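You operate a simulated robot arm through the tools that you are given. There is no shell and no other tool.

You run a simulated two-armed robot. Do the job below in one go: nothing can be reset, and whatever is moved stays where it is left.

JOB
Take the steel tub on the top of the fitting bench and put it away on the drip shelf of the air stand. Then fetch the open jar marked "35" from the top of the fitting bench and stand it on the shelf under the fitting bench. Then put the mesh frame from the draining rack on the top of the drying cabinet. Then shut the lab bench door. Then press the yellow button to switch it off. Then open the lab bench drawer, put the red cloth in the inside of the lab bench drawer and shut the drawer again. Then put the right pot cover on the top of the lab bench. Do these in the order given. Set down upright: open jar.

Only the result counts: the job must be done as asked and must still hold three seconds after the hand-in. Knocking over, shifting, dropping, spilling or breaking anything else fails it. Lids that push on must go on centred and level and be pressed home; caps that screw on are set level and turned clockwise until they are tight. Flat cloth is picked up by pressing the open fingertips on it (5 to 10 N) and closing them slowly along it; thin cloth reads only 2 to 8 mm in the jaws.

ROBOT AND FRAMES
Two 6-joint arms with two-finger grippers on one trunk, on a base that moves. Base frame: it is fixed to the floor where the robot stands at the start and does not move with it; the origin is under the middle of the robot, x ahead of it, y to its left, z up; the surface under the hand at the start is at about z = 0.88. Units: m, degrees, N and s.
The left shoulder is at the start at [0.07, 0.148, 1.382], the right one opposite. With the tool pointing down near the work surface each hand reaches from about 0.3 to 0.58 m from the robot's upright axis, wherever it stands, measured 20 degrees to its own side. Places, roughly: drip shelf of the air stand [1, -5.2, 0]; inside of the lab bench drawer [-2.4, 1.9, 0.7]; lab bench door [-1.3, 1.5, 0.5]; lab bench drawer [-2.4, 1.7, 0.7]; mesh frame [0.75, -1.25, 1]; open jar [0.5, -0.5, 1]; red cloth (7x9x4 cm) [-2.8, 1.8, 0.9]; right pot cover (7x7x4 cm) [-4.5, 1.5, 0.8]; shelf under the fitting bench [0.7, -0.1, 0.2]; steel tub (11x11x7 cm) [0.5, 0, 0.9]; top of the drying cabinet [0.6, 0.8, 1.4]; top of the lab bench [-2.4, 1.9, 0.9]; yellow button [-2.1, 1.7, 0.9]. Payload 2.69 kg a hand.
The TCP of each hand is the grasp point between the finger pads, 0.02 m short of the fingertips. In the tool frame z runs along the fingers and y along their closing line. The gripper opens to 0.1 m; its body begins 0.063 m behind the TCP.
Orientation is that of the tool frame in the base frame, as a unit quaternion [x, y, z, w]. With the fingers straight down and closing along the base's y, the tool's x points along the base's -x, its y along +y and its z along -z.

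CONTROLS
- The arms move only by the tool play_rows. It takes "left_increments", "right_increments" or both (then of equal length, played together; a hand with none holds still); each is a list of rows, each a list of 6 numbers: the shift along the tool's x, y, z in cm, then the turn, a rotation vector about the tool's x, y, z in degrees. In form: [[dx, dy, dz, ax, ay, az], ...]. A call has 1 to 20 rows; each row shifts and turns the commanded pose from where the row before left it, along the tool's axes as they then stand. "left_jaw" and "right_jaw" are, for a hand that has rows, the closure in counts, from 0 (fully open) to 255 (shut), set as the call begins (left out, the last holds). Rows are played at 5 a second. More than 0.05 m and 8.6 degrees between two rows, or a gripper value outside its range, and nothing of the call is played. A pose out of reach is approached as far as the arm can. The call stops where the force on the tool passes 40 N (or 10 N more than at its start, if that is more) or the arm is blocked; 0.2 s more then pass. The fingers move at their own pace (about 0.045 m/s each) and stop on an object; they squeeze with about 32 N. The grip force told is the motor's: it shows also when the fingers shut on nothing. Time passes only in rows, and 0.2 s behind the last, so rows that do not move let the fingers close. It gives the time, the measured TCP pose, the force on the tool (base axes), the opening and the grip force at its end, in the units of the frame above (readings bear some noise), with the torque about the TCP (base axes, N m) and any sound that the robot's microphone picked up.
- Cameras (640 x 400 px; columns grow to the right, rows downward): "scene" is now at [0.1168, 0.0282, 1.5812]; the picture's right is [0.50, -0.87, -0.00], its down [-0.68, -0.39, -0.62] and it looks along [0.53, 0.31, -0.79] (base axes); focal length 214 px, centre (320, 200). "left" rides on the left gripper at [0.07, 0.019, -0.099] in its tool frame; the picture's right is [-0.26, 0.97, 0.00], its down [-0.75, -0.20, -0.63] and it looks along [-0.61, -0.16, 0.78] (tool axes); focal length 230 px, centre (320, 200). "right" rides on the right gripper at [0.07, -0.019, -0.099] in its tool frame; the picture's right is [0.26, 0.97, 0.00], its down [-0.75, 0.20, -0.63] and it looks along [-0.61, 0.16, 0.78] (tool axes); focal length 230 px, centre (320, 200). There is no depth. A picture from a camera that has moved, and an enlarged one, comes with that camera's place and axes in the base frame and with its lens. The place of the scene camera against the robot may be out by one fixed shift of up to 0.012 m in any direction.
- snapshot(camera): a new picture of that camera. No time passes.
- lift_body(by): slides the trunk up (or, below 0, down) by that many m; the arms and the scene camera ride with it, the base frame stays. It gives what a move gives, with no picture.
- drive_base(legs): drives the robot by 1 to 6 legs, each [ahead, turn to the left] in m and degrees, along the robot's own axes; the way and the turn of a leg run together, so that a leg with both is an arc; at most 1.5 m and 180 degrees a leg. The arms and the cameras ride along, it lands a little off, and it stops where it bumps. It gives what a move gives.
- turn_head(pan, tilt): turns the head with the scene camera to pan (to the left, within 86 degrees either way) and tilt (down, from -29 to 69), counted from straight ahead of the robot. It gives what a move gives.
- close_up(camera, box): a new picture of the part [left, top, right, bottom] of that camera's present view, enlarged. No time passes.
- hand_in(): hands the job in; it is judged then, once.

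Places have to be worked out from the pictures, the camera data and where the tool is seen. Open the grippers and draw the arms clear of the work before you hand the job in, unless the task says otherwise.

The tools are called after "Call:" as name(argument=value, ...) on one line, values as JSON. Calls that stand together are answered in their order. play_rows: Moves the arms, as the interface text tells. Its arguments: {"type":"object","properties":{"left_increments":{"type":"array","items":{"type":"array","items":{"type":"number"}}},"left_jaw":{"type":"number"},"right_increments":{"type":"array","items":{"type":"array","items":{"type":"number"}}},"right_jaw":{"type":"number"}},"required":[]} The other tools are called the same way: lift_body (by) moves the trunk up or down; drive_base (legs) drives the base; turn_head (pan, tilt) turns the head that bears the scene camera; snapshot (camera) takes a picture; close_up (camera, box) takes an enlarged picture of a part of a camera's view; hand_in () hands the job in.

At the start:

```text
time: 0.0
left_position: [0.4895, 0.1347, 1.0008]
left_tcp_rot: [0.0, 1.0, 0.0, 0.0]
left_force: [-0.2, -0.1, 0.5]
left_torque: [0.02, 0.01, -0.02]
left_width: 0.1005
left_grip_force: 0.1
right_position: [0.4483, -0.276, 0.9992]
right_tcp_rot: [0.0, 1.0, -0.001, 0.0]
right_force: [0.4, 0.0, -0.6]
right_torque: [-0.03, 0.03, 0.02]
right_width: 0.1001
right_grip_force: 0.1
trunk travel left (down, up): [-0.94, 0.0]
robot x, y, heading: [0.0003, -0.0017, 0.3]
head pan, tilt (commanded): [30.1, 52.0]
```

scene: 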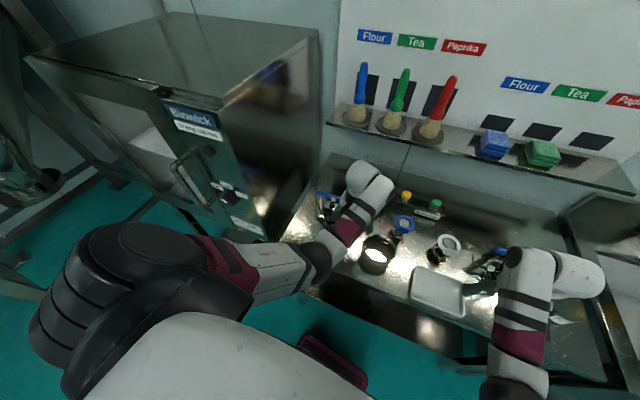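
right: 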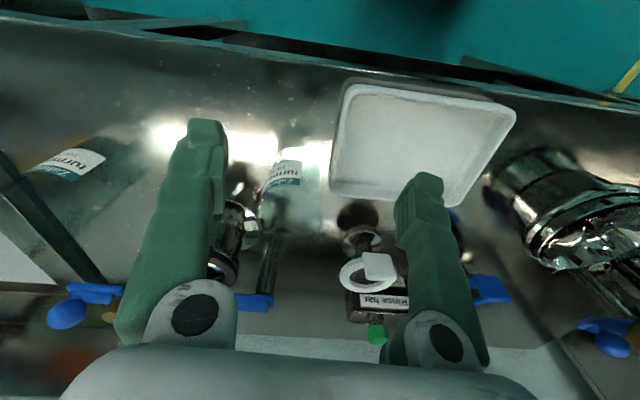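
left: 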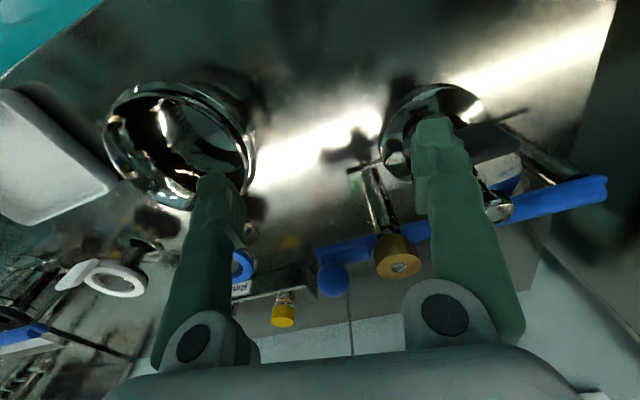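

I start by looking over the bench with the head to find the tub, the jars and the surroundings. First a straight-ahead view and close-ups.

Call:
turn_head(pan=0, tilt=55)

Call:
snapshot(camera="scene")

Call:
close_up(camera="scene", box=[160, 100, 480, 300])

```text
time: 0.9
left_position: [0.4899, 0.134, 0.9994]
left_tcp_rot: [0.0, 1.0, 0.0, 0.001]
left_force: [-0.4, 0.1, -0.3]
left_torque: [0.03, 0.03, 0.03]
left_width: 0.1
left_grip_force: 0.1
right_position: [0.4495, -0.2769, 1.0007]
right_tcp_rot: [0.0, 1.0, 0.0, 0.0]
right_force: [0.1, -0.3, -0.3]
right_torque: [-0.02, -0.04, 0.02]
right_width: 0.1001
right_grip_force: 0.1
trunk travel left (down, up): [-0.94, 0.0]
robot x, y, heading: [0.0015, -0.0008, -0.3]
head pan, tilt (commanded): [0.0, 55.0]
```

```text
taken
camera scene: at [0.1237, -0.0092, 1.5773], right [0.0, -1.0, 0.0], down [-0.82, 0.0, -0.57], along [0.57, 0.0, -0.82], focal length 214 px, centre (320, 200)
```

scene: 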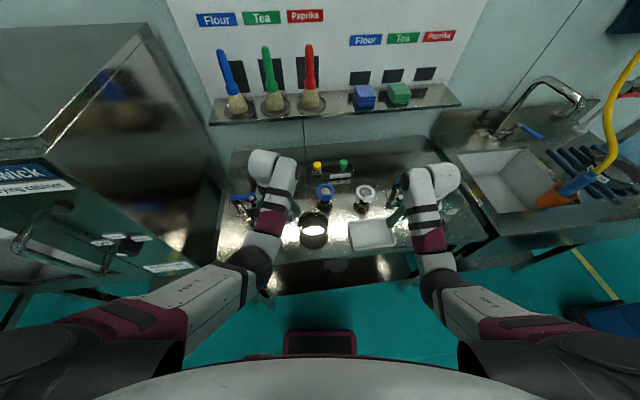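

```text
2.00 times, centred on (320, 200) of scene
camera zoom: at [0.1237, -0.0092, 1.5773], right [0.0, -1.0, 0.0], down [-0.82, 0.0, -0.57], along [0.57, 0.0, -0.82], focal length 429 px, centre (320, 200)
```

zoom: 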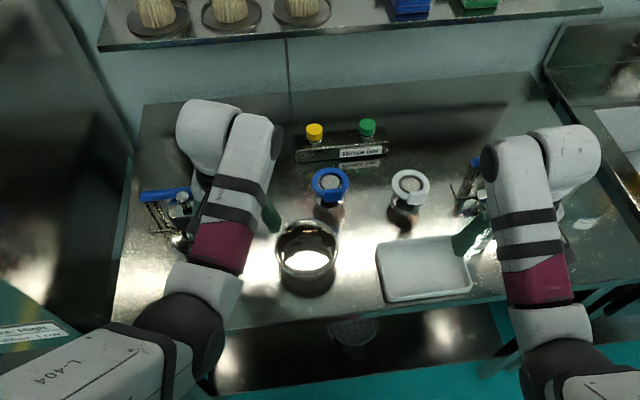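

The tub appears near [0.44, 0.01]. I take enlarged looks from the wrist cameras to read labels and see the tub's shape.

Call:
close_up(camera="left", box=[0, 50, 320, 250])

Call:
close_up(camera="left", box=[300, 60, 620, 260])

Call:
close_up(camera="right", box=[0, 100, 320, 300])

Call:
close_up(camera="right", box=[200, 130, 520, 330])

Call:
close_up(camera="scene", box=[220, 150, 380, 250])

Call:
close_up(camera="scene", box=[340, 150, 500, 250])

```text
2.00 times, centred on (160, 150) of left
camera zoom: at [0.4212, 0.1522, 1.0985], right [0.26, 0.97, 0.0], down [0.75, -0.2, 0.63], along [0.61, -0.16, -0.78], focal length 460 px, centre (640, 300)
```

zoom: 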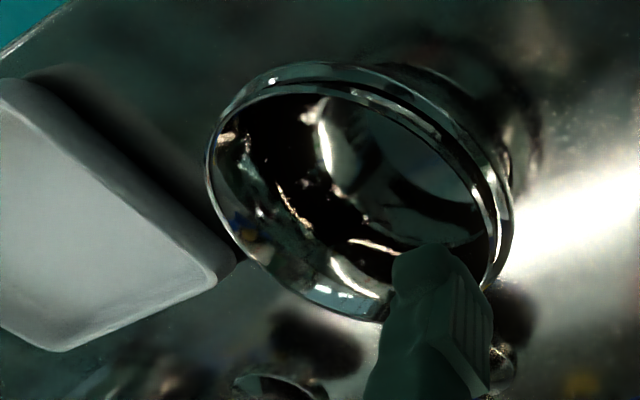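

```text
2.00 times, centred on (460, 160) of left
camera zoom: at [0.4212, 0.1522, 1.0985], right [0.26, 0.97, 0.0], down [0.75, -0.2, 0.63], along [0.61, -0.16, -0.78], focal length 460 px, centre (40, 280)
```

zoom: 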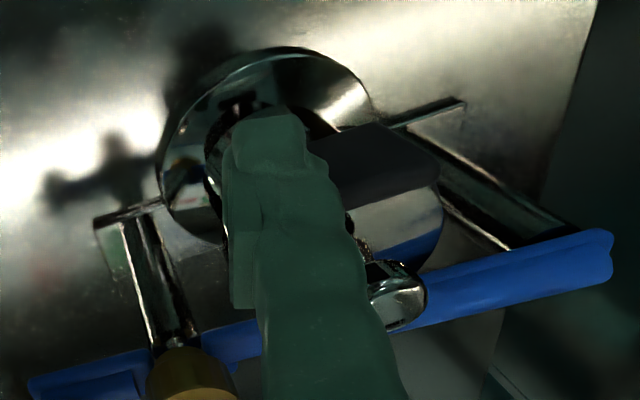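

```text
2.00 times, centred on (160, 200) of right
camera zoom: at [0.3802, -0.2939, 1.0991], right [-0.26, 0.97, 0.0], down [0.75, 0.2, 0.63], along [0.61, 0.16, -0.78], focal length 460 px, centre (640, 200)
```

zoom: 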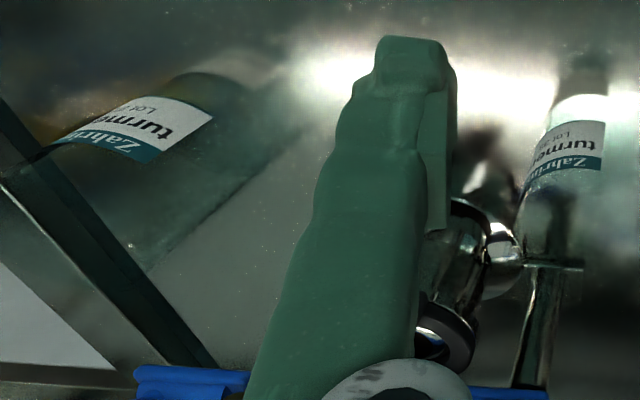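

```text
2.00 times, centred on (360, 230) of right
camera zoom: at [0.3802, -0.2939, 1.0991], right [-0.26, 0.97, 0.0], down [0.75, 0.2, 0.63], along [0.61, 0.16, -0.78], focal length 460 px, centre (240, 140)
```

zoom: 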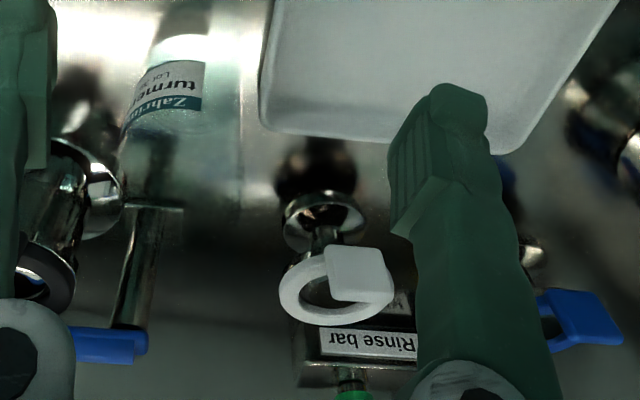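

```text
4.00 times, centred on (300, 200) of scene
camera zoom: at [0.1237, -0.0092, 1.5773], right [0.0, -1.0, 0.0], down [-0.82, 0.0, -0.57], along [0.57, 0.0, -0.82], focal length 858 px, centre (400, 200)
```

zoom: 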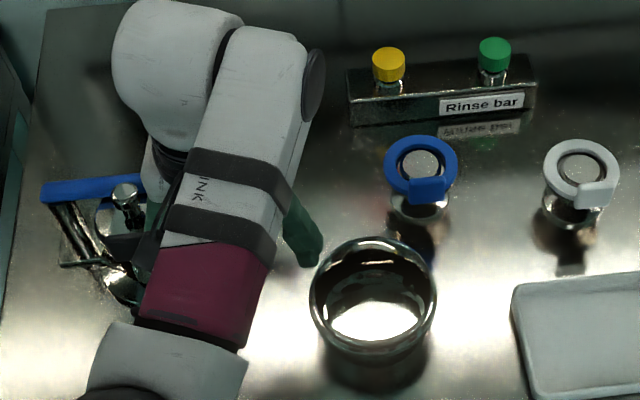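

```text
4.00 times, centred on (420, 200) of scene
camera zoom: at [0.1237, -0.0092, 1.5773], right [0.0, -1.0, 0.0], down [-0.82, 0.0, -0.57], along [0.57, 0.0, -0.82], focal length 858 px, centre (-80, 200)
```

zoom: 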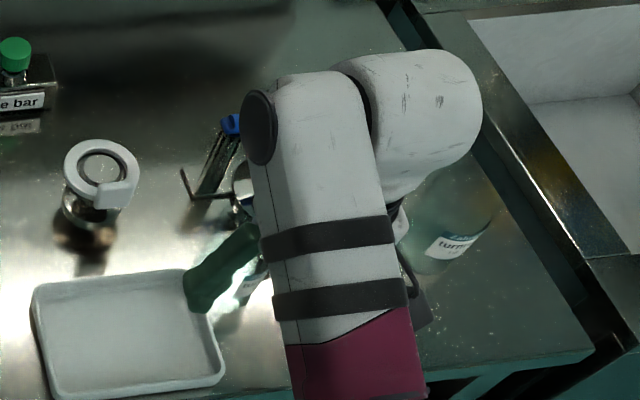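

I now survey the surroundings to the right, toward the air stand and draining rack, before touching anything.

Call:
turn_head(pan=-50, tilt=30)

Call:
snapshot(camera="scene")

Call:
turn_head(pan=-85, tilt=15)

Call:
snapshot(camera="scene")

Call:
turn_head(pan=60, tilt=20)

Call:
snapshot(camera="scene")

Call:
turn_head(pan=-30, tilt=50)

Call:
snapshot(camera="scene")

```text
time: 2.1
left_position: [0.4899, 0.1333, 1.0]
left_tcp_rot: [-0.001, 1.0, 0.0, 0.0]
left_force: [0.3, 1.1, 0.6]
left_torque: [0.0, 0.0, -0.01]
left_width: 0.0999
left_grip_force: 0.1
right_position: [0.4494, -0.2761, 0.9998]
right_tcp_rot: [0.0, 1.0, 0.0, 0.0]
right_force: [-0.1, -0.1, -0.4]
right_torque: [0.03, -0.01, 0.03]
right_width: 0.1001
right_grip_force: 0.2
trunk travel left (down, up): [-0.94, 0.0]
robot x, y, heading: [-0.0021, 0.0006, 0.1]
head pan, tilt (commanded): [-50.0, 30.0]
```

```text
taken
camera scene: at [0.1099, -0.0785, 1.6133], right [-0.77, -0.64, 0.0], down [-0.32, 0.38, -0.87], along [0.56, -0.66, -0.5], focal length 214 px, centre (320, 200)
```

scene: 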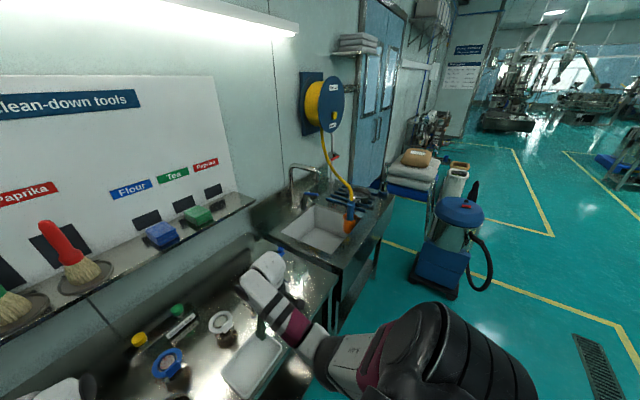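

```text
time: 3.1
left_position: [0.489, 0.1354, 0.999]
left_tcp_rot: [0.0, 1.0, 0.0, 0.0]
left_force: [-1.1, 0.3, 0.0]
left_torque: [-0.01, 0.01, -0.01]
left_width: 0.1
left_grip_force: 0.1
right_position: [0.4485, -0.2775, 0.9997]
right_tcp_rot: [0.0, 1.0, 0.0, 0.0]
right_force: [0.8, 0.2, -0.1]
right_torque: [0.01, 0.04, 0.02]
right_width: 0.1001
right_grip_force: 0.0
trunk travel left (down, up): [-0.94, 0.0]
robot x, y, heading: [-0.0015, -0.0016, 0.4]
head pan, tilt (commanded): [-85.0, 15.0]
```

```text
taken
camera scene: at [0.0599, -0.1023, 1.6375], right [-1.0, -0.09, 0.0], down [-0.02, 0.26, -0.97], along [0.08, -0.96, -0.26], focal length 214 px, centre (320, 200)
```

scene: 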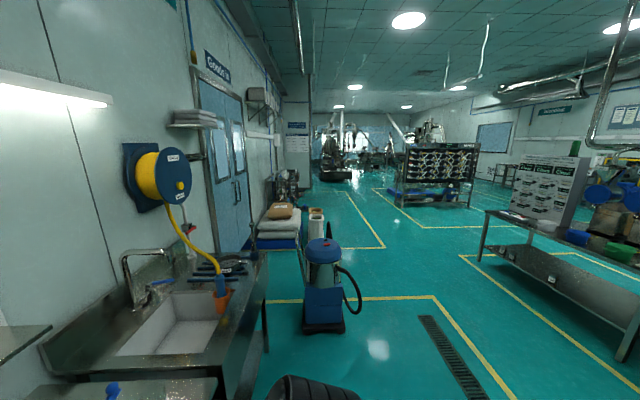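

```text
time: 5.4
left_position: [0.4892, 0.1348, 0.999]
left_tcp_rot: [0.0, 1.0, -0.001, 0.0]
left_force: [-0.4, -0.4, 1.0]
left_torque: [0.01, -0.02, 0.02]
left_width: 0.1
left_grip_force: 0.2
right_position: [0.449, -0.2767, 0.9992]
right_tcp_rot: [0.0, 1.0, 0.0, 0.001]
right_force: [0.0, 0.4, -0.5]
right_torque: [0.04, 0.0, 0.02]
right_width: 0.0998
right_grip_force: 0.0
trunk travel left (down, up): [-0.94, 0.0]
robot x, y, heading: [-0.0003, -0.0005, 0.0]
head pan, tilt (commanded): [60.0, 20.0]
```

```text
taken
camera scene: at [0.0983, 0.0713, 1.6294], right [0.87, -0.5, 0.0], down [-0.17, -0.3, -0.94], along [0.47, 0.81, -0.34], focal length 214 px, centre (320, 200)
```

scene: 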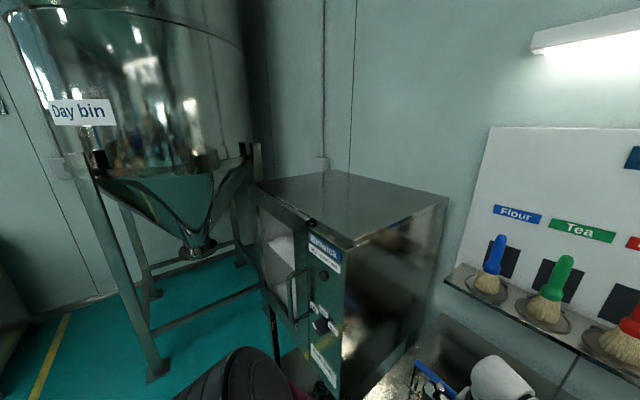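

```text
time: 7.1
left_position: [0.4894, 0.1348, 1.0005]
left_tcp_rot: [0.0, 1.0, 0.0, 0.0]
left_force: [0.8, 0.0, 0.0]
left_torque: [-0.02, 0.01, 0.02]
left_width: 0.1
left_grip_force: 0.1
right_position: [0.4498, -0.2768, 1.0008]
right_tcp_rot: [0.0, 1.0, -0.001, 0.0]
right_force: [-0.3, -1.5, -1.1]
right_torque: [0.04, 0.01, 0.0]
right_width: 0.1003
right_grip_force: 0.1
trunk travel left (down, up): [-0.94, 0.0]
robot x, y, heading: [-0.0023, 0.0009, 0.1]
head pan, tilt (commanded): [-30.0, 50.0]
```

```text
taken
camera scene: at [0.1184, -0.0477, 1.5838], right [-0.5, -0.87, 0.0], down [-0.66, 0.38, -0.64], along [0.56, -0.32, -0.77], focal length 214 px, centre (320, 200)
```

scene: 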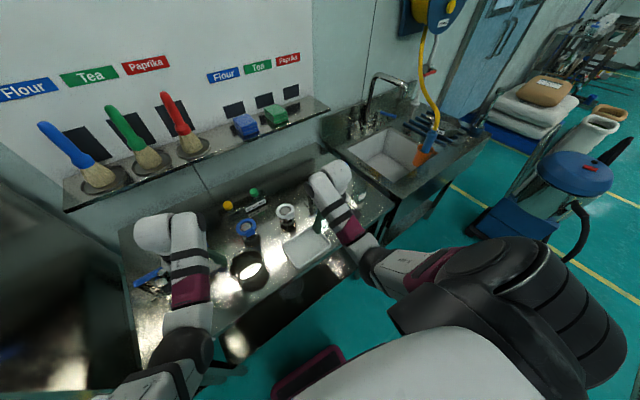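

The way right is past a vacuum cleaner and a cart with sacks; the air stand should be beyond. I zoom in on that region.

Call:
turn_head(pan=-80, tilt=15)

Call:
close_up(camera="scene", box=[240, 140, 400, 240])

Call:
close_up(camera="scene", box=[200, 180, 420, 340])

Call:
close_up(camera="scene", box=[40, 180, 300, 340])

```text
time: 8.3
left_position: [0.4898, 0.1345, 0.9994]
left_tcp_rot: [0.0, 1.0, 0.0, 0.0]
left_force: [0.0, 0.6, -0.1]
left_torque: [0.0, 0.03, 0.01]
left_width: 0.0999
left_grip_force: 0.0
right_position: [0.4493, -0.2757, 0.9999]
right_tcp_rot: [0.0, 1.0, 0.0, 0.0]
right_force: [-0.2, -0.1, -0.3]
right_torque: [0.01, 0.01, 0.01]
right_width: 0.0999
right_grip_force: 0.0
trunk travel left (down, up): [-0.94, 0.0]
robot x, y, heading: [-0.0012, 0.0001, -0.2]
head pan, tilt (commanded): [-80.0, 15.0]
```

```text
4.00 times, centred on (320, 190) of scene
camera zoom: at [0.068, -0.1012, 1.6374], right [-0.98, -0.17, 0.0], down [-0.05, 0.26, -0.97], along [0.17, -0.95, -0.26], focal length 858 px, centre (320, 240)
```

zoom: 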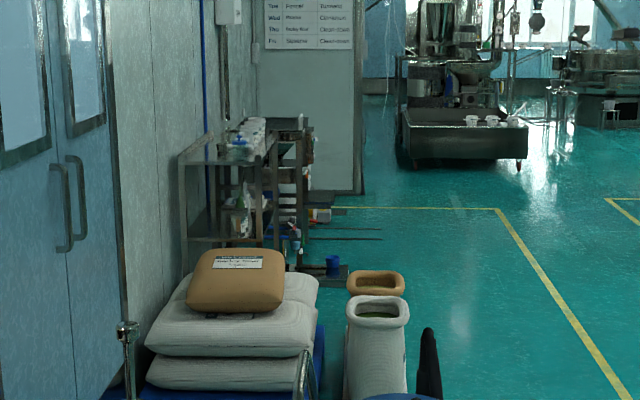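

```text
2.50 times, centred on (310, 260) of scene
camera zoom: at [0.068, -0.1012, 1.6374], right [-0.98, -0.17, 0.0], down [-0.05, 0.26, -0.97], along [0.17, -0.95, -0.26], focal length 536 px, centre (345, 50)
```

zoom: 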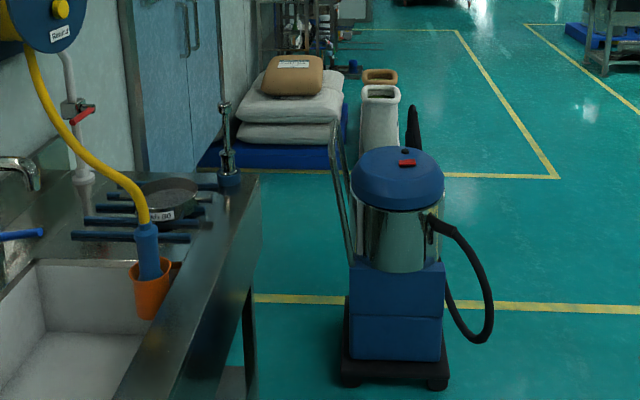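

```text
2.46 times, centred on (170, 260) of scene
camera zoom: at [0.068, -0.1012, 1.6374], right [-0.98, -0.17, 0.0], down [-0.05, 0.26, -0.97], along [0.17, -0.95, -0.26], focal length 528 px, centre (689, 52)
```

zoom: 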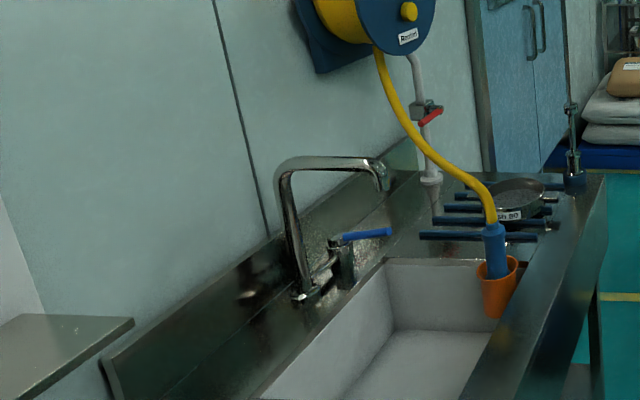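

The tub rim centre works out near [0.465, 0.01–0.035]. I raise the left hand a little and move it over the tub's left wall with half-closed jaws, then look again with both cameras.

Call:
play_rows(left_increments=[[0, 0, -3, 0, 0, 0], [1.2, -2.5, 0, 0, 0, 0], [1.2, -2.5, 0, 0, 0, 0], [0, -2, 0, 0, 0, 0], [0, 0, 0, 0, 0, 0]], left_jaw=110)

Call:
snapshot(camera="left")

Call:
turn_head(pan=0, tilt=55)

Call:
close_up(camera="scene", box=[220, 150, 380, 250])

```text
time: 9.7
left_position: [0.4841, 0.1328, 1.0302]
left_tcp_rot: [-0.037, 0.998, 0.053, 0.013]
left_force: [0.3, -0.6, -0.5]
left_torque: [0.02, 0.0, 0.0]
left_width: 0.0571
left_grip_force: 0.0
right_position: [0.4489, -0.2771, 1.0003]
right_tcp_rot: [-0.001, 1.0, 0.0, 0.0]
right_force: [-0.6, -0.4, 0.8]
right_torque: [-0.04, -0.02, 0.0]
right_width: 0.0997
right_grip_force: 0.2
trunk travel left (down, up): [-0.94, 0.0]
robot x, y, heading: [-0.0011, 0.0004, 0.0]
head pan, tilt (commanded): [-80.0, 15.0]
stopped in row 5 (left hand): the arm was blocked; the commanded pose is now the measured one
```

```text
taken
camera left: at [0.4118, 0.1342, 1.1269], right [0.18, 0.98, 0.11], down [0.75, -0.21, 0.63], along [0.64, -0.03, -0.77], focal length 230 px, centre (320, 200)
```

left: 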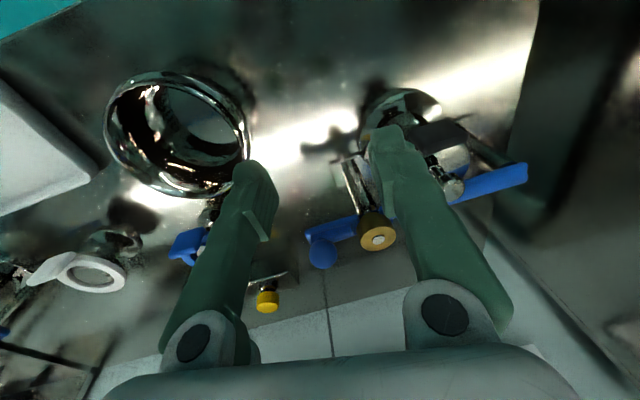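

```text
time: 11.2
left_position: [0.4832, 0.133, 1.0287]
left_tcp_rot: [-0.037, 0.998, 0.055, 0.011]
left_force: [0.2, -0.5, -0.1]
left_torque: [0.02, -0.01, -0.02]
left_width: 0.0569
left_grip_force: 0.1
right_position: [0.4493, -0.2757, 0.9994]
right_tcp_rot: [0.001, 1.0, -0.001, 0.0]
right_force: [-0.1, 0.1, -0.6]
right_torque: [0.0, 0.0, 0.0]
right_width: 0.0999
right_grip_force: 0.0
trunk travel left (down, up): [-0.94, 0.0]
robot x, y, heading: [-0.0008, -0.0009, 0.1]
head pan, tilt (commanded): [0.0, 55.0]
```

```text
4.00 times, centred on (300, 200) of scene
camera zoom: at [0.1239, -0.0093, 1.5773], right [0.0, -1.0, 0.0], down [-0.82, 0.0, -0.57], along [0.57, 0.0, -0.82], focal length 858 px, centre (400, 200)
```

zoom: 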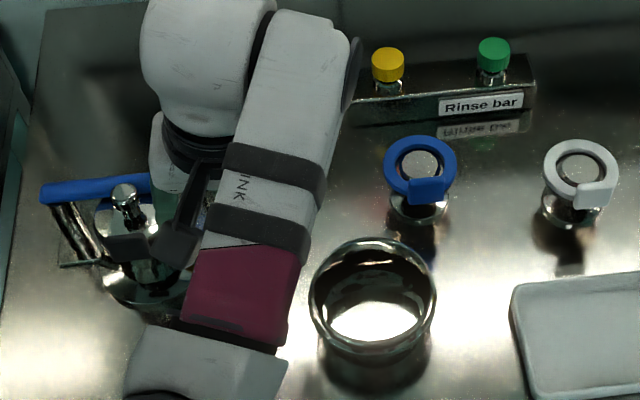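

The left arm stopped as blocked with no force on the tool, perhaps an arm link near the cabinet or a joint limit. I look at the left arm.

Call:
turn_head(pan=50, tilt=50)

Call:
snapshot(camera="scene")

```text
time: 12.4
left_position: [0.4833, 0.1318, 1.0277]
left_tcp_rot: [-0.038, 0.998, 0.053, 0.011]
left_force: [-0.4, 0.5, 0.2]
left_torque: [0.0, -0.03, -0.03]
left_width: 0.0568
left_grip_force: 0.1
right_position: [0.4486, -0.277, 0.9996]
right_tcp_rot: [0.0, 1.0, 0.0, 0.0]
right_force: [-0.1, -0.2, 0.4]
right_torque: [0.02, -0.01, -0.02]
right_width: 0.0999
right_grip_force: 0.1
trunk travel left (down, up): [-0.94, 0.0]
robot x, y, heading: [0.0005, -0.0014, 0.0]
head pan, tilt (commanded): [50.0, 50.0]
```

```text
taken
camera scene: at [0.1012, 0.0496, 1.5838], right [0.77, -0.64, 0.0], down [-0.49, -0.59, -0.64], along [0.41, 0.49, -0.77], focal length 214 px, centre (320, 200)
```

scene: 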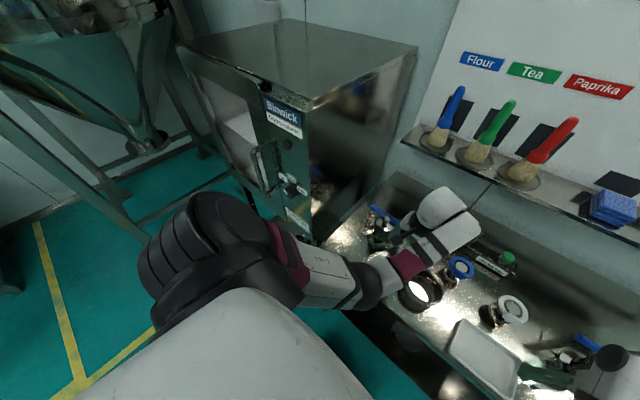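

No contact on the tool, so it looks like a joint or link limit. I straighten the hand's tilt where it stands and see whether it follows.

Call:
play_rows(left_increments=[[0, 0, 0, 3, 0.7, 2.1], [0, 0, 0, 3, 0.7, 2.1], [0, 0, 0, 0, 0, 0]])

```text
time: 13.2
left_position: [0.4836, 0.1298, 1.0285]
left_tcp_rot: [0.001, 1.0, 0.0, -0.001]
left_force: [1.2, 0.4, 0.1]
left_torque: [-0.02, -0.03, -0.02]
left_width: 0.0569
left_grip_force: 0.0
right_position: [0.4477, -0.2769, 0.9997]
right_tcp_rot: [0.001, 1.0, 0.0, 0.0]
right_force: [-0.4, -0.2, -0.4]
right_torque: [0.01, -0.04, 0.03]
right_width: 0.0999
right_grip_force: 0.0
trunk travel left (down, up): [-0.94, 0.0]
robot x, y, heading: [-0.0023, 0.0014, -0.1]
head pan, tilt (commanded): [50.0, 50.0]
```

It straightened. I try small sideways steps to the right to find where the limit lies.

Call:
play_rows(left_increments=[[0, -1, 0, 0, 0, 0], [0, -1, 0, 0, 0, 0], [0, 0, 0, 0, 0, 0], [0, 0, 0, 0, 0, 0]])

```text
time: 14.2
left_position: [0.4819, 0.1095, 1.0281]
left_tcp_rot: [0.001, 1.0, -0.001, 0.0]
left_force: [0.0, 0.2, -0.3]
left_torque: [-0.02, -0.02, 0.04]
left_width: 0.057
left_grip_force: 0.1
right_position: [0.4484, -0.2754, 0.9993]
right_tcp_rot: [0.0, 1.0, -0.001, 0.0]
right_force: [-0.4, -0.3, -0.1]
right_torque: [0.01, -0.01, -0.04]
right_width: 0.1
right_grip_force: 0.1
trunk travel left (down, up): [-0.94, 0.0]
robot x, y, heading: [-0.0018, -0.0011, -0.1]
head pan, tilt (commanded): [50.0, 50.0]
```

That moved freely, so small steps work. I continue to the right and slightly back in 1 cm steps.

Call:
play_rows(left_increments=[[0, -1, 0, 0, 0, 0], [0, -1, 0, 0, 0, 0], [0, -1, 0, 0, 0, 0], [0.8, -1, 0, 0, 0, 0], [0.8, -0.5, 0, 0, 0, 0], [0, 0, 0, 0, 0, 0]])

Call:
snapshot(camera="left")

Call:
turn_head(pan=0, tilt=55)

Call:
close_up(camera="scene", box=[220, 150, 380, 250])

```text
time: 15.8
left_position: [0.4906, 0.1278, 1.0345]
left_tcp_rot: [-0.033, 0.998, 0.051, 0.022]
left_force: [0.8, 0.2, 0.0]
left_torque: [-0.01, -0.02, 0.03]
left_width: 0.0569
left_grip_force: 0.0
right_position: [0.4481, -0.2757, 0.999]
right_tcp_rot: [0.0, 1.0, -0.001, 0.0]
right_force: [-0.1, 0.4, -0.1]
right_torque: [0.0, -0.01, 0.01]
right_width: 0.1002
right_grip_force: 0.0
trunk travel left (down, up): [-0.94, 0.0]
robot x, y, heading: [-0.0019, -0.0014, 0.1]
head pan, tilt (commanded): [50.0, 50.0]
stopped in row 6 (left hand): the arm was blocked; the commanded pose is now the measured one
```

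```text
taken
camera left: at [0.4163, 0.1307, 1.1306], right [0.19, 0.98, 0.11], down [0.74, -0.22, 0.64], along [0.65, -0.04, -0.76], focal length 230 px, centre (320, 200)
```

left: 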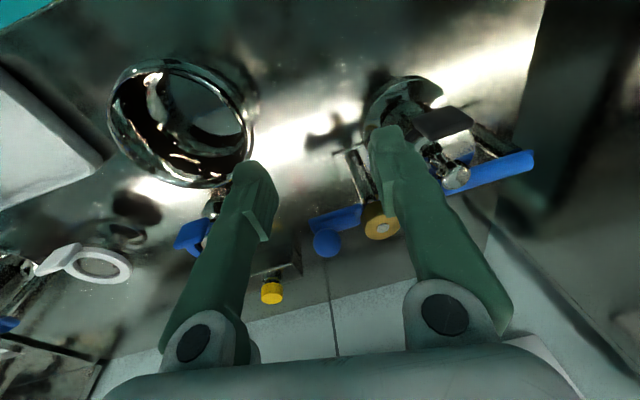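

```text
time: 16.9
left_position: [0.4902, 0.127, 1.0345]
left_tcp_rot: [-0.033, 0.998, 0.052, 0.022]
left_force: [-0.5, -0.3, -0.3]
left_torque: [-0.03, 0.0, 0.0]
left_width: 0.0568
left_grip_force: 0.0
right_position: [0.4484, -0.2764, 1.0005]
right_tcp_rot: [0.0, 1.0, 0.0, 0.0]
right_force: [0.5, 0.6, 0.4]
right_torque: [0.0, -0.01, 0.01]
right_width: 0.1
right_grip_force: 0.0
trunk travel left (down, up): [-0.94, 0.0]
robot x, y, heading: [-0.0004, 0.0035, 0.2]
head pan, tilt (commanded): [0.0, 55.0]
```

```text
4.00 times, centred on (300, 200) of scene
camera zoom: at [0.1238, -0.0092, 1.5773], right [0.0, -1.0, 0.0], down [-0.82, 0.0, -0.57], along [0.57, 0.0, -0.82], focal length 858 px, centre (400, 200)
```

zoom: 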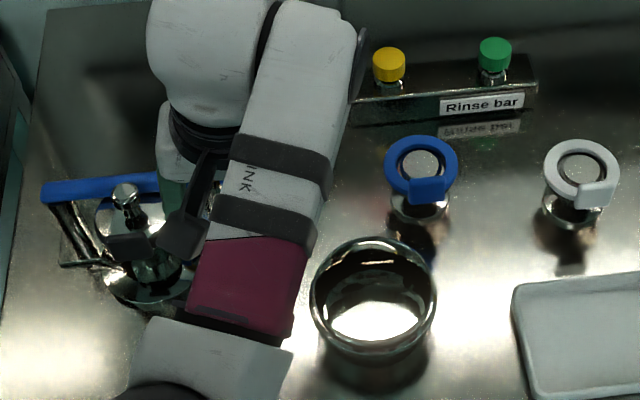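

The left arm cannot go further inward than about y≈0.1 at this stance, so I will turn the base right to bring the tub to the left hand's side. First I straighten the left hand and raise both hands clear.

Call:
play_rows(left_increments=[[0, 0, 0, 3, 1.25, 1.9], [0, 0, 0, 3, 1.25, 1.9], [0, 0, -2, 0, 0, 0], [0, 0, -2, 0, 0, 0], [0, 0, 0, 0, 0, 0]], right_increments=[[0, 0, -2, 0, 0, 0], [0, 0, -2, 0, 0, 0], [0, 0, -2, 0, 0, 0], [0, 0, -2, 0, 0, 0], [0, 0, 0, 0, 0, 0]])

Call:
snapshot(camera="right")

```text
time: 18.1
left_position: [0.5042, 0.1193, 1.0532]
left_tcp_rot: [0.003, 1.0, -0.005, -0.002]
left_force: [-0.3, -0.1, -0.1]
left_torque: [0.01, -0.04, -0.01]
left_width: 0.0568
left_grip_force: 0.1
left hand out of reach, approached as far as the arm can: row 3, 4
right_position: [0.4828, -0.2848, 1.027]
right_tcp_rot: [-0.001, 1.0, -0.001, 0.0]
right_force: [1.2, -0.7, -0.3]
right_torque: [-0.04, -0.02, -0.02]
right_width: 0.0998
right_grip_force: 0.0
right hand out of reach, approached as far as the arm can: row 1, 2, 3, 4
trunk travel left (down, up): [-0.94, 0.0]
robot x, y, heading: [-0.0007, -0.0002, 0.2]
head pan, tilt (commanded): [0.0, 55.0]
```

```text
taken
camera right: at [0.4142, -0.3021, 1.1265], right [-0.26, 0.97, 0.0], down [0.75, 0.2, 0.63], along [0.61, 0.16, -0.78], focal length 230 px, centre (320, 200)
```

right: 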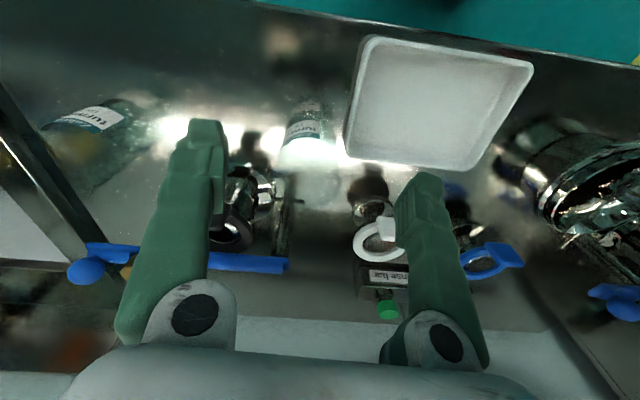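

The arms cannot rise much more with the tool down at this radius. Before turning the base I check how tall the glass jars near the right hand are and what their labels read.

Call:
turn_head(pan=-35, tilt=50)

Call:
close_up(camera="scene", box=[260, 140, 420, 240])

Call:
close_up(camera="right", box=[0, 40, 320, 240])

Call:
close_up(camera="right", box=[240, 60, 400, 160])

```text
time: 19.2
left_position: [0.5042, 0.1195, 1.0536]
left_tcp_rot: [0.002, 1.0, -0.003, -0.002]
left_force: [-0.3, -0.1, 0.0]
left_torque: [0.0, -0.04, -0.01]
left_width: 0.0572
left_grip_force: 0.0
right_position: [0.4833, -0.2846, 1.0274]
right_tcp_rot: [-0.001, 1.0, 0.0, 0.0]
right_force: [0.0, -0.3, -0.1]
right_torque: [-0.02, -0.02, -0.01]
right_width: 0.1
right_grip_force: 0.1
trunk travel left (down, up): [-0.94, 0.0]
robot x, y, heading: [-0.0019, -0.0023, -0.2]
head pan, tilt (commanded): [-35.0, 50.0]
```

```text
4.00 times, centred on (340, 190) of scene
camera zoom: at [0.1149, -0.0534, 1.5837], right [-0.57, -0.82, 0.0], down [-0.63, 0.44, -0.64], along [0.53, -0.37, -0.77], focal length 858 px, centre (240, 240)
```

zoom: 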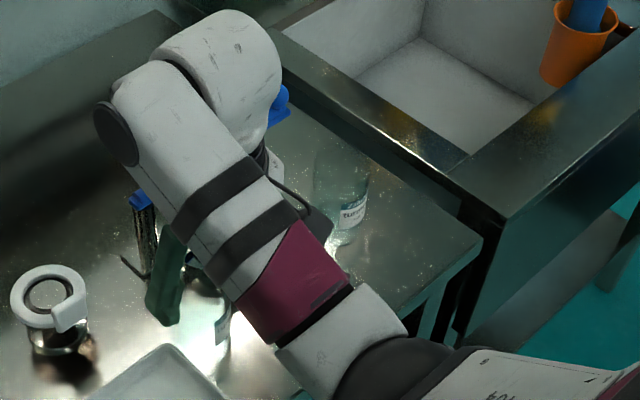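

```text
2.00 times, centred on (160, 140) of right
camera zoom: at [0.414, -0.3024, 1.1262], right [-0.26, 0.97, 0.0], down [0.75, 0.2, 0.63], along [0.61, 0.16, -0.78], focal length 460 px, centre (640, 320)
```

zoom: 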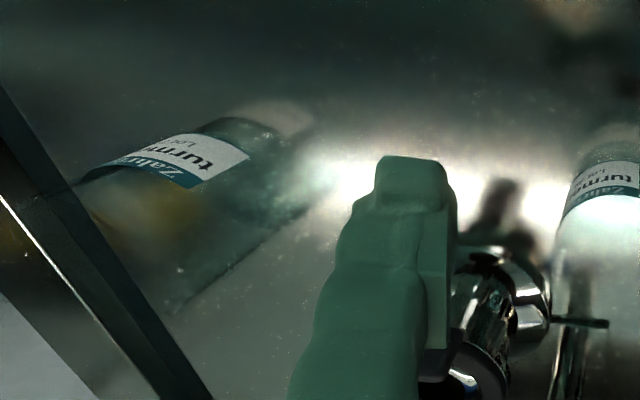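

```text
4.00 times, centred on (320, 110) of right
camera zoom: at [0.414, -0.3024, 1.1262], right [-0.26, 0.97, 0.0], down [0.75, 0.2, 0.63], along [0.61, 0.16, -0.78], focal length 920 px, centre (320, 560)
```

zoom: 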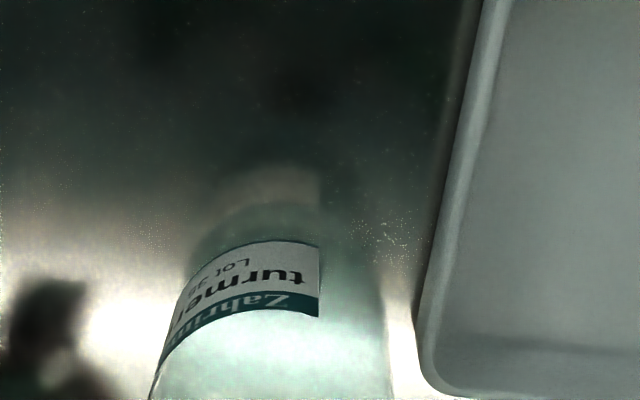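

I look closer at the jar between the right fingers to judge its height and label.

Call:
close_up(camera="right", box=[190, 70, 430, 220])

Call:
close_up(camera="right", box=[275, 110, 325, 142])

Call:
close_up(camera="right", box=[60, 90, 140, 140])

Call:
close_up(camera="scene", box=[330, 160, 378, 210])

```text
2.67 times, centred on (310, 145) of right
camera zoom: at [0.414, -0.3024, 1.1262], right [-0.26, 0.97, 0.0], down [0.75, 0.2, 0.63], along [0.61, 0.16, -0.78], focal length 614 px, centre (347, 347)
```

zoom: 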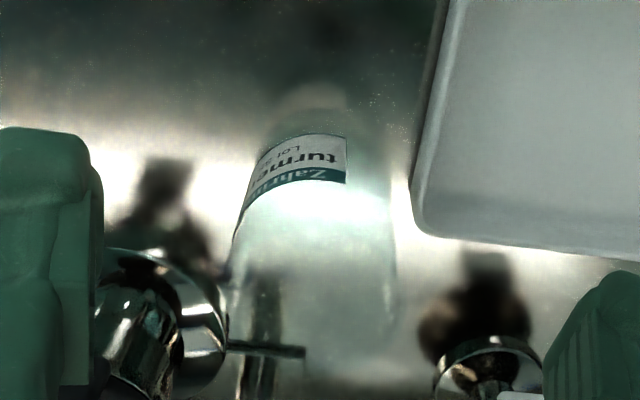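

```text
12.50 times, centred on (300, 126) of right
camera zoom: at [0.414, -0.3024, 1.1262], right [-0.26, 0.97, 0.0], down [0.75, 0.2, 0.63], along [0.61, 0.16, -0.78], focal length 2876 px, centre (570, 1125)
```

zoom: 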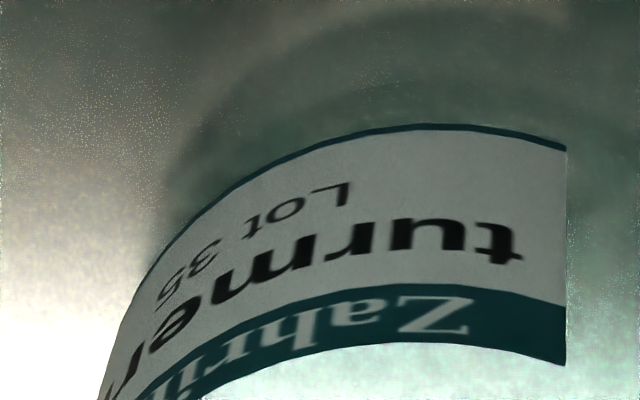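

```text
8.00 times, centred on (100, 115) of right
camera zoom: at [0.414, -0.3024, 1.1262], right [-0.26, 0.97, 0.0], down [0.75, 0.2, 0.63], along [0.61, 0.16, -0.78], focal length 1841 px, centre (2080, 880)
```

zoom: 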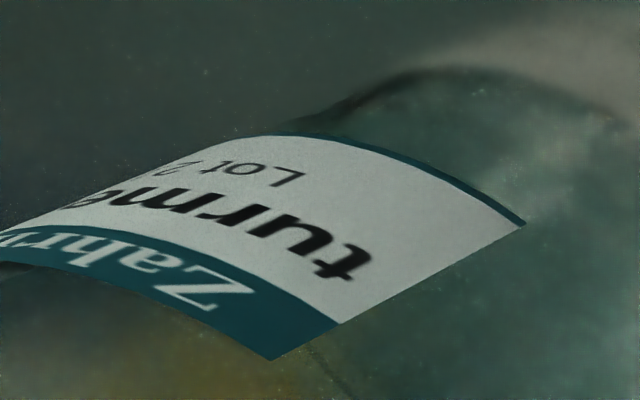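

```text
8.00 times, centred on (354, 185) of scene
camera zoom: at [0.1149, -0.0534, 1.5837], right [-0.57, -0.82, 0.0], down [-0.63, 0.44, -0.64], along [0.53, -0.37, -0.77], focal length 1716 px, centre (48, 320)
```

zoom: 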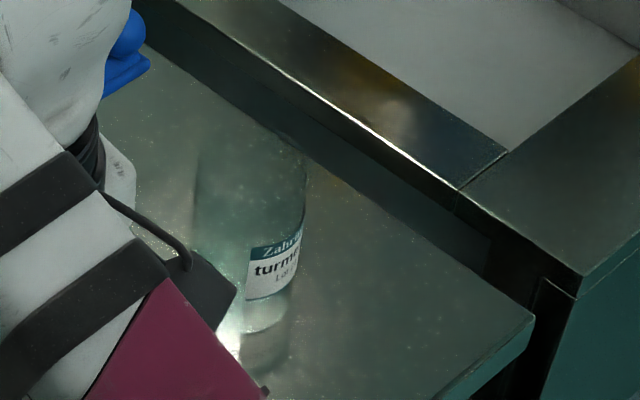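

The jar marked 35 stands right between the open right fingers (about [0.495, -0.293]), the other is Lot 2x farther right. To be safe I back the base straight away before turning, so no finger touches the jar.

Call:
drive_base(legs=[[-0.3, 0]])

Call:
turn_head(pan=-15, tilt=40)

Call:
snapshot(camera="scene")

```text
time: 21.2
left_position: [0.2079, 0.1216, 1.052]
left_tcp_rot: [-0.002, 1.0, -0.003, -0.003]
left_force: [0.0, -0.5, 0.2]
left_torque: [-0.03, 0.04, 0.05]
left_width: 0.0566
left_grip_force: 0.1
right_position: [0.1901, -0.2825, 1.026]
right_tcp_rot: [-0.005, 1.0, 0.0, -0.001]
right_force: [0.2, -0.4, 0.6]
right_torque: [0.0, 0.02, 0.01]
right_width: 0.1002
right_grip_force: 0.1
trunk travel left (down, up): [-0.94, 0.0]
robot x, y, heading: [-0.2921, -0.004, 0.2]
head pan, tilt (commanded): [-35.0, 50.0]
```

```text
time: 22.0
left_position: [0.2063, 0.122, 1.0539]
left_tcp_rot: [-0.001, 1.0, -0.003, -0.001]
left_force: [0.1, -0.6, 0.4]
left_torque: [0.0, -0.03, -0.03]
left_width: 0.0569
left_grip_force: 0.0
right_position: [0.1882, -0.2829, 1.0279]
right_tcp_rot: [-0.005, 1.0, 0.0, 0.001]
right_force: [-1.0, 0.6, -0.3]
right_torque: [-0.02, -0.01, 0.0]
right_width: 0.1
right_grip_force: 0.0
trunk travel left (down, up): [-0.94, 0.0]
robot x, y, heading: [-0.2996, 0.0007, 0.3]
head pan, tilt (commanded): [-15.0, 40.0]
```

```text
taken
camera scene: at [-0.1631, -0.0315, 1.598], right [-0.25, -0.97, 0.0], down [-0.62, 0.16, -0.77], along [0.74, -0.19, -0.64], focal length 214 px, centre (320, 200)
```

scene: 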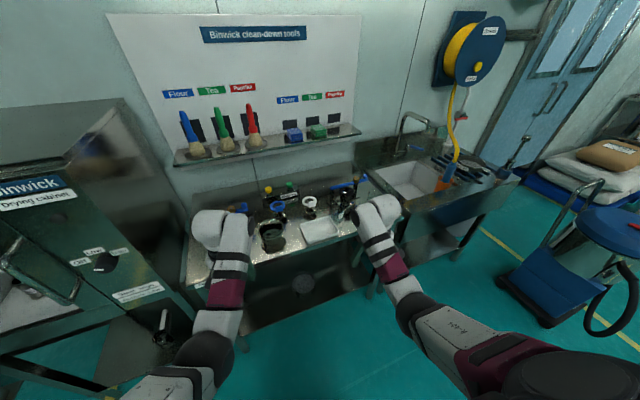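

The base is clear of the bench. I zoom in on the bench from here to locate things and see the jars.

Call:
close_up(camera="scene", box=[180, 160, 340, 260])

Call:
close_up(camera="scene", box=[280, 150, 440, 250])

```text
4.00 times, centred on (260, 210) of scene
camera zoom: at [-0.1631, -0.0315, 1.598], right [-0.25, -0.97, 0.0], down [-0.62, 0.16, -0.77], along [0.74, -0.19, -0.64], focal length 858 px, centre (560, 160)
```

zoom: 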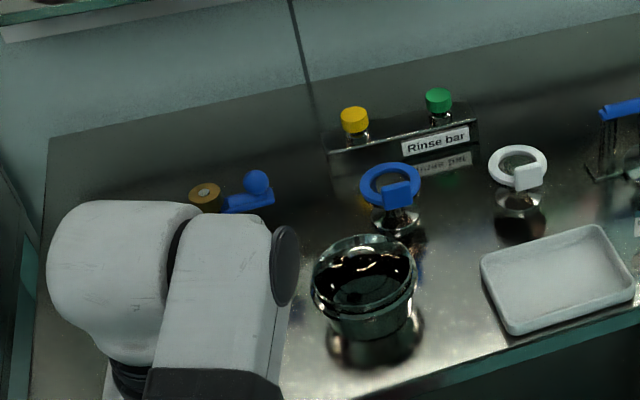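

```text
4.00 times, centred on (360, 200) of scene
camera zoom: at [-0.1631, -0.0315, 1.598], right [-0.25, -0.97, 0.0], down [-0.62, 0.16, -0.77], along [0.74, -0.19, -0.64], focal length 858 px, centre (160, 200)
```

zoom: 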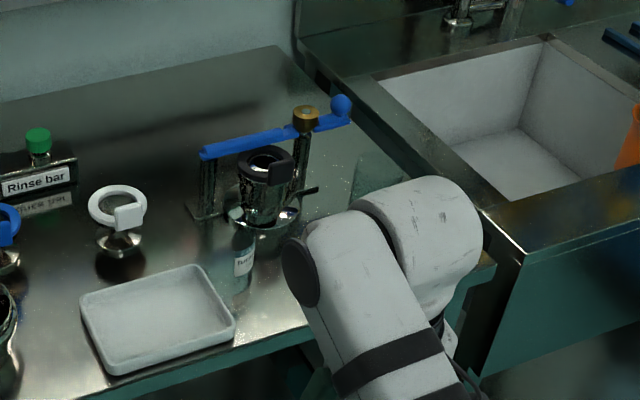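

I pull the right hand in closer and a bit lower toward the robot, so it stays clear of the jars as I turn right and go forward.

Call:
play_rows(right_increments=[[0, 0, 2, 0, 0, 0], [0, 0, 2, 0, 0, 0], [0, 0, 2, 0, 0, 0], [0, 0, 2, 0, 0, 0], [2, 0, 0, 0, 0, 0], [2, 0, 0, 0, 0, 0], [2, 0, 0, 0, 0, 0], [0, 0, 0, 0, 0, 0]])

```text
time: 23.8
left_position: [0.2074, 0.1213, 1.0534]
left_tcp_rot: [-0.001, 1.0, -0.004, -0.002]
left_force: [-0.1, -0.6, -0.8]
left_torque: [-0.02, 0.0, 0.0]
left_width: 0.0568
left_grip_force: 0.0
right_position: [0.1295, -0.2821, 0.948]
right_tcp_rot: [-0.004, 1.0, -0.001, 0.0]
right_force: [-0.1, -0.2, 0.6]
right_torque: [0.03, 0.01, -0.02]
right_width: 0.1001
right_grip_force: 0.2
trunk travel left (down, up): [-0.94, 0.0]
robot x, y, heading: [-0.2973, 0.0003, 0.6]
head pan, tilt (commanded): [-15.0, 40.0]
```

The right hand now is lower than I want over the bench; I raise it back to about z=1.0.

Call:
play_rows(right_increments=[[0, 0, -2, 0, 0, 0], [0, 0, -2, 0, 0, 0], [0, 0, -1, 0, 0, 0], [0, 0, 0, 0, 0, 0]])

Call:
drive_base(legs=[[0, -10]])

```text
time: 24.8
left_position: [0.2063, 0.1216, 1.0531]
left_tcp_rot: [-0.001, 1.0, -0.003, -0.002]
left_force: [-0.4, 1.3, -0.2]
left_torque: [-0.02, -0.04, 0.0]
left_width: 0.0569
left_grip_force: 0.1
right_position: [0.1288, -0.2831, 0.9922]
right_tcp_rot: [-0.005, 1.0, 0.0, 0.001]
right_force: [0.3, -0.1, 0.6]
right_torque: [0.02, 0.0, 0.01]
right_width: 0.0999
right_grip_force: 0.0
right hand out of reach, approached as far as the arm can: row 3
trunk travel left (down, up): [-0.94, 0.0]
robot x, y, heading: [-0.298, -0.0019, 0.5]
head pan, tilt (commanded): [-15.0, 40.0]
```

```text
time: 25.9
left_position: [0.2202, 0.0377, 1.0518]
left_tcp_rot: [0.084, 0.996, -0.005, -0.003]
left_force: [0.1, 0.3, -0.7]
left_torque: [-0.01, 0.0, -0.04]
left_width: 0.057
left_grip_force: 0.1
right_position: [0.076, -0.3493, 0.9935]
right_tcp_rot: [0.082, 0.997, -0.001, 0.001]
right_force: [0.4, -0.5, -0.7]
right_torque: [-0.04, 0.04, 0.01]
right_width: 0.0999
right_grip_force: 0.1
trunk travel left (down, up): [-0.94, 0.0]
robot x, y, heading: [-0.2952, -0.0021, -9.0]
head pan, tilt (commanded): [-15.0, 40.0]
```

Heading is about -9°. I drive forward 0.28 m, which should put the tub at about 17° to the left of the robot, 0.48 m out.

Call:
drive_base(legs=[[0.28, 0]])

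Call:
snapshot(camera="left")

Call:
turn_head(pan=10, tilt=55)

Call:
snapshot(camera="scene")

```text
time: 27.9
left_position: [0.4934, -0.0116, 1.0555]
left_tcp_rot: [0.086, 0.996, -0.004, 0.0]
left_force: [-0.5, -0.5, 0.1]
left_torque: [0.0, -0.01, -0.01]
left_width: 0.0569
left_grip_force: 0.1
right_position: [0.3485, -0.3972, 0.9936]
right_tcp_rot: [0.083, 0.997, 0.0, 0.002]
right_force: [0.5, 1.1, 0.7]
right_torque: [-0.02, -0.01, -0.02]
right_width: 0.1
right_grip_force: 0.0
trunk travel left (down, up): [-0.94, 0.0]
robot x, y, heading: [-0.0205, -0.045, -9.6]
head pan, tilt (commanded): [-15.0, 40.0]
```

```text
taken
camera left: at [0.4297, 0.0185, 1.1533], right [0.42, 0.91, -0.01], down [0.71, -0.32, 0.63], along [0.57, -0.27, -0.78], focal length 230 px, centre (320, 200)
```

left: 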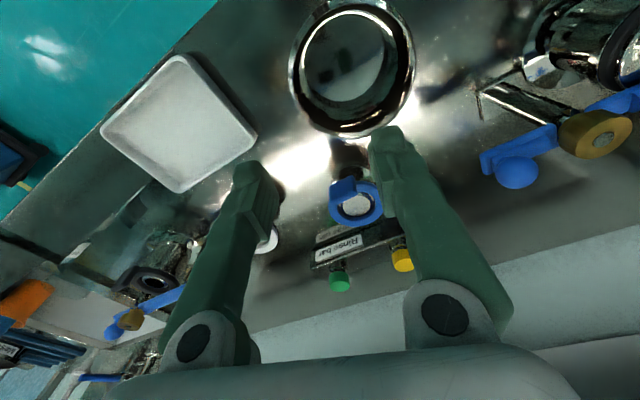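

```text
time: 28.8
left_position: [0.497, -0.0119, 1.0536]
left_tcp_rot: [0.085, 0.996, -0.003, -0.002]
left_force: [0.6, 0.7, -1.0]
left_torque: [0.03, 0.02, 0.0]
left_width: 0.0569
left_grip_force: 0.0
right_position: [0.3503, -0.3981, 0.992]
right_tcp_rot: [0.083, 0.997, 0.0, 0.001]
right_force: [-0.1, -0.2, -0.6]
right_torque: [0.03, 0.0, -0.01]
right_width: 0.1001
right_grip_force: 0.1
trunk travel left (down, up): [-0.94, 0.0]
robot x, y, heading: [-0.0184, -0.0475, -9.5]
head pan, tilt (commanded): [10.0, 55.0]
```

```text
taken
camera scene: at [0.1038, -0.064, 1.5772], right [0.01, -1.0, 0.0], down [-0.82, -0.01, -0.57], along [0.57, 0.01, -0.82], focal length 214 px, centre (320, 200)
```

scene: 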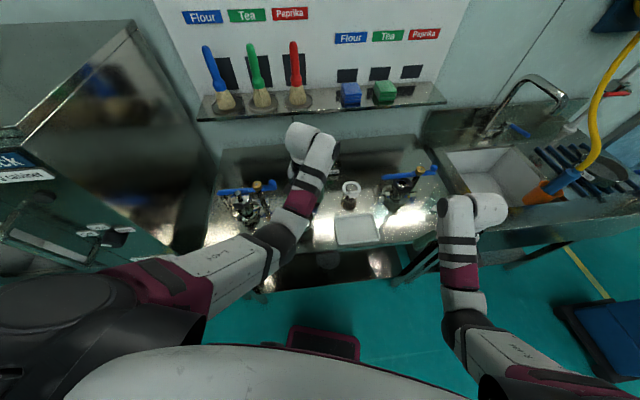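

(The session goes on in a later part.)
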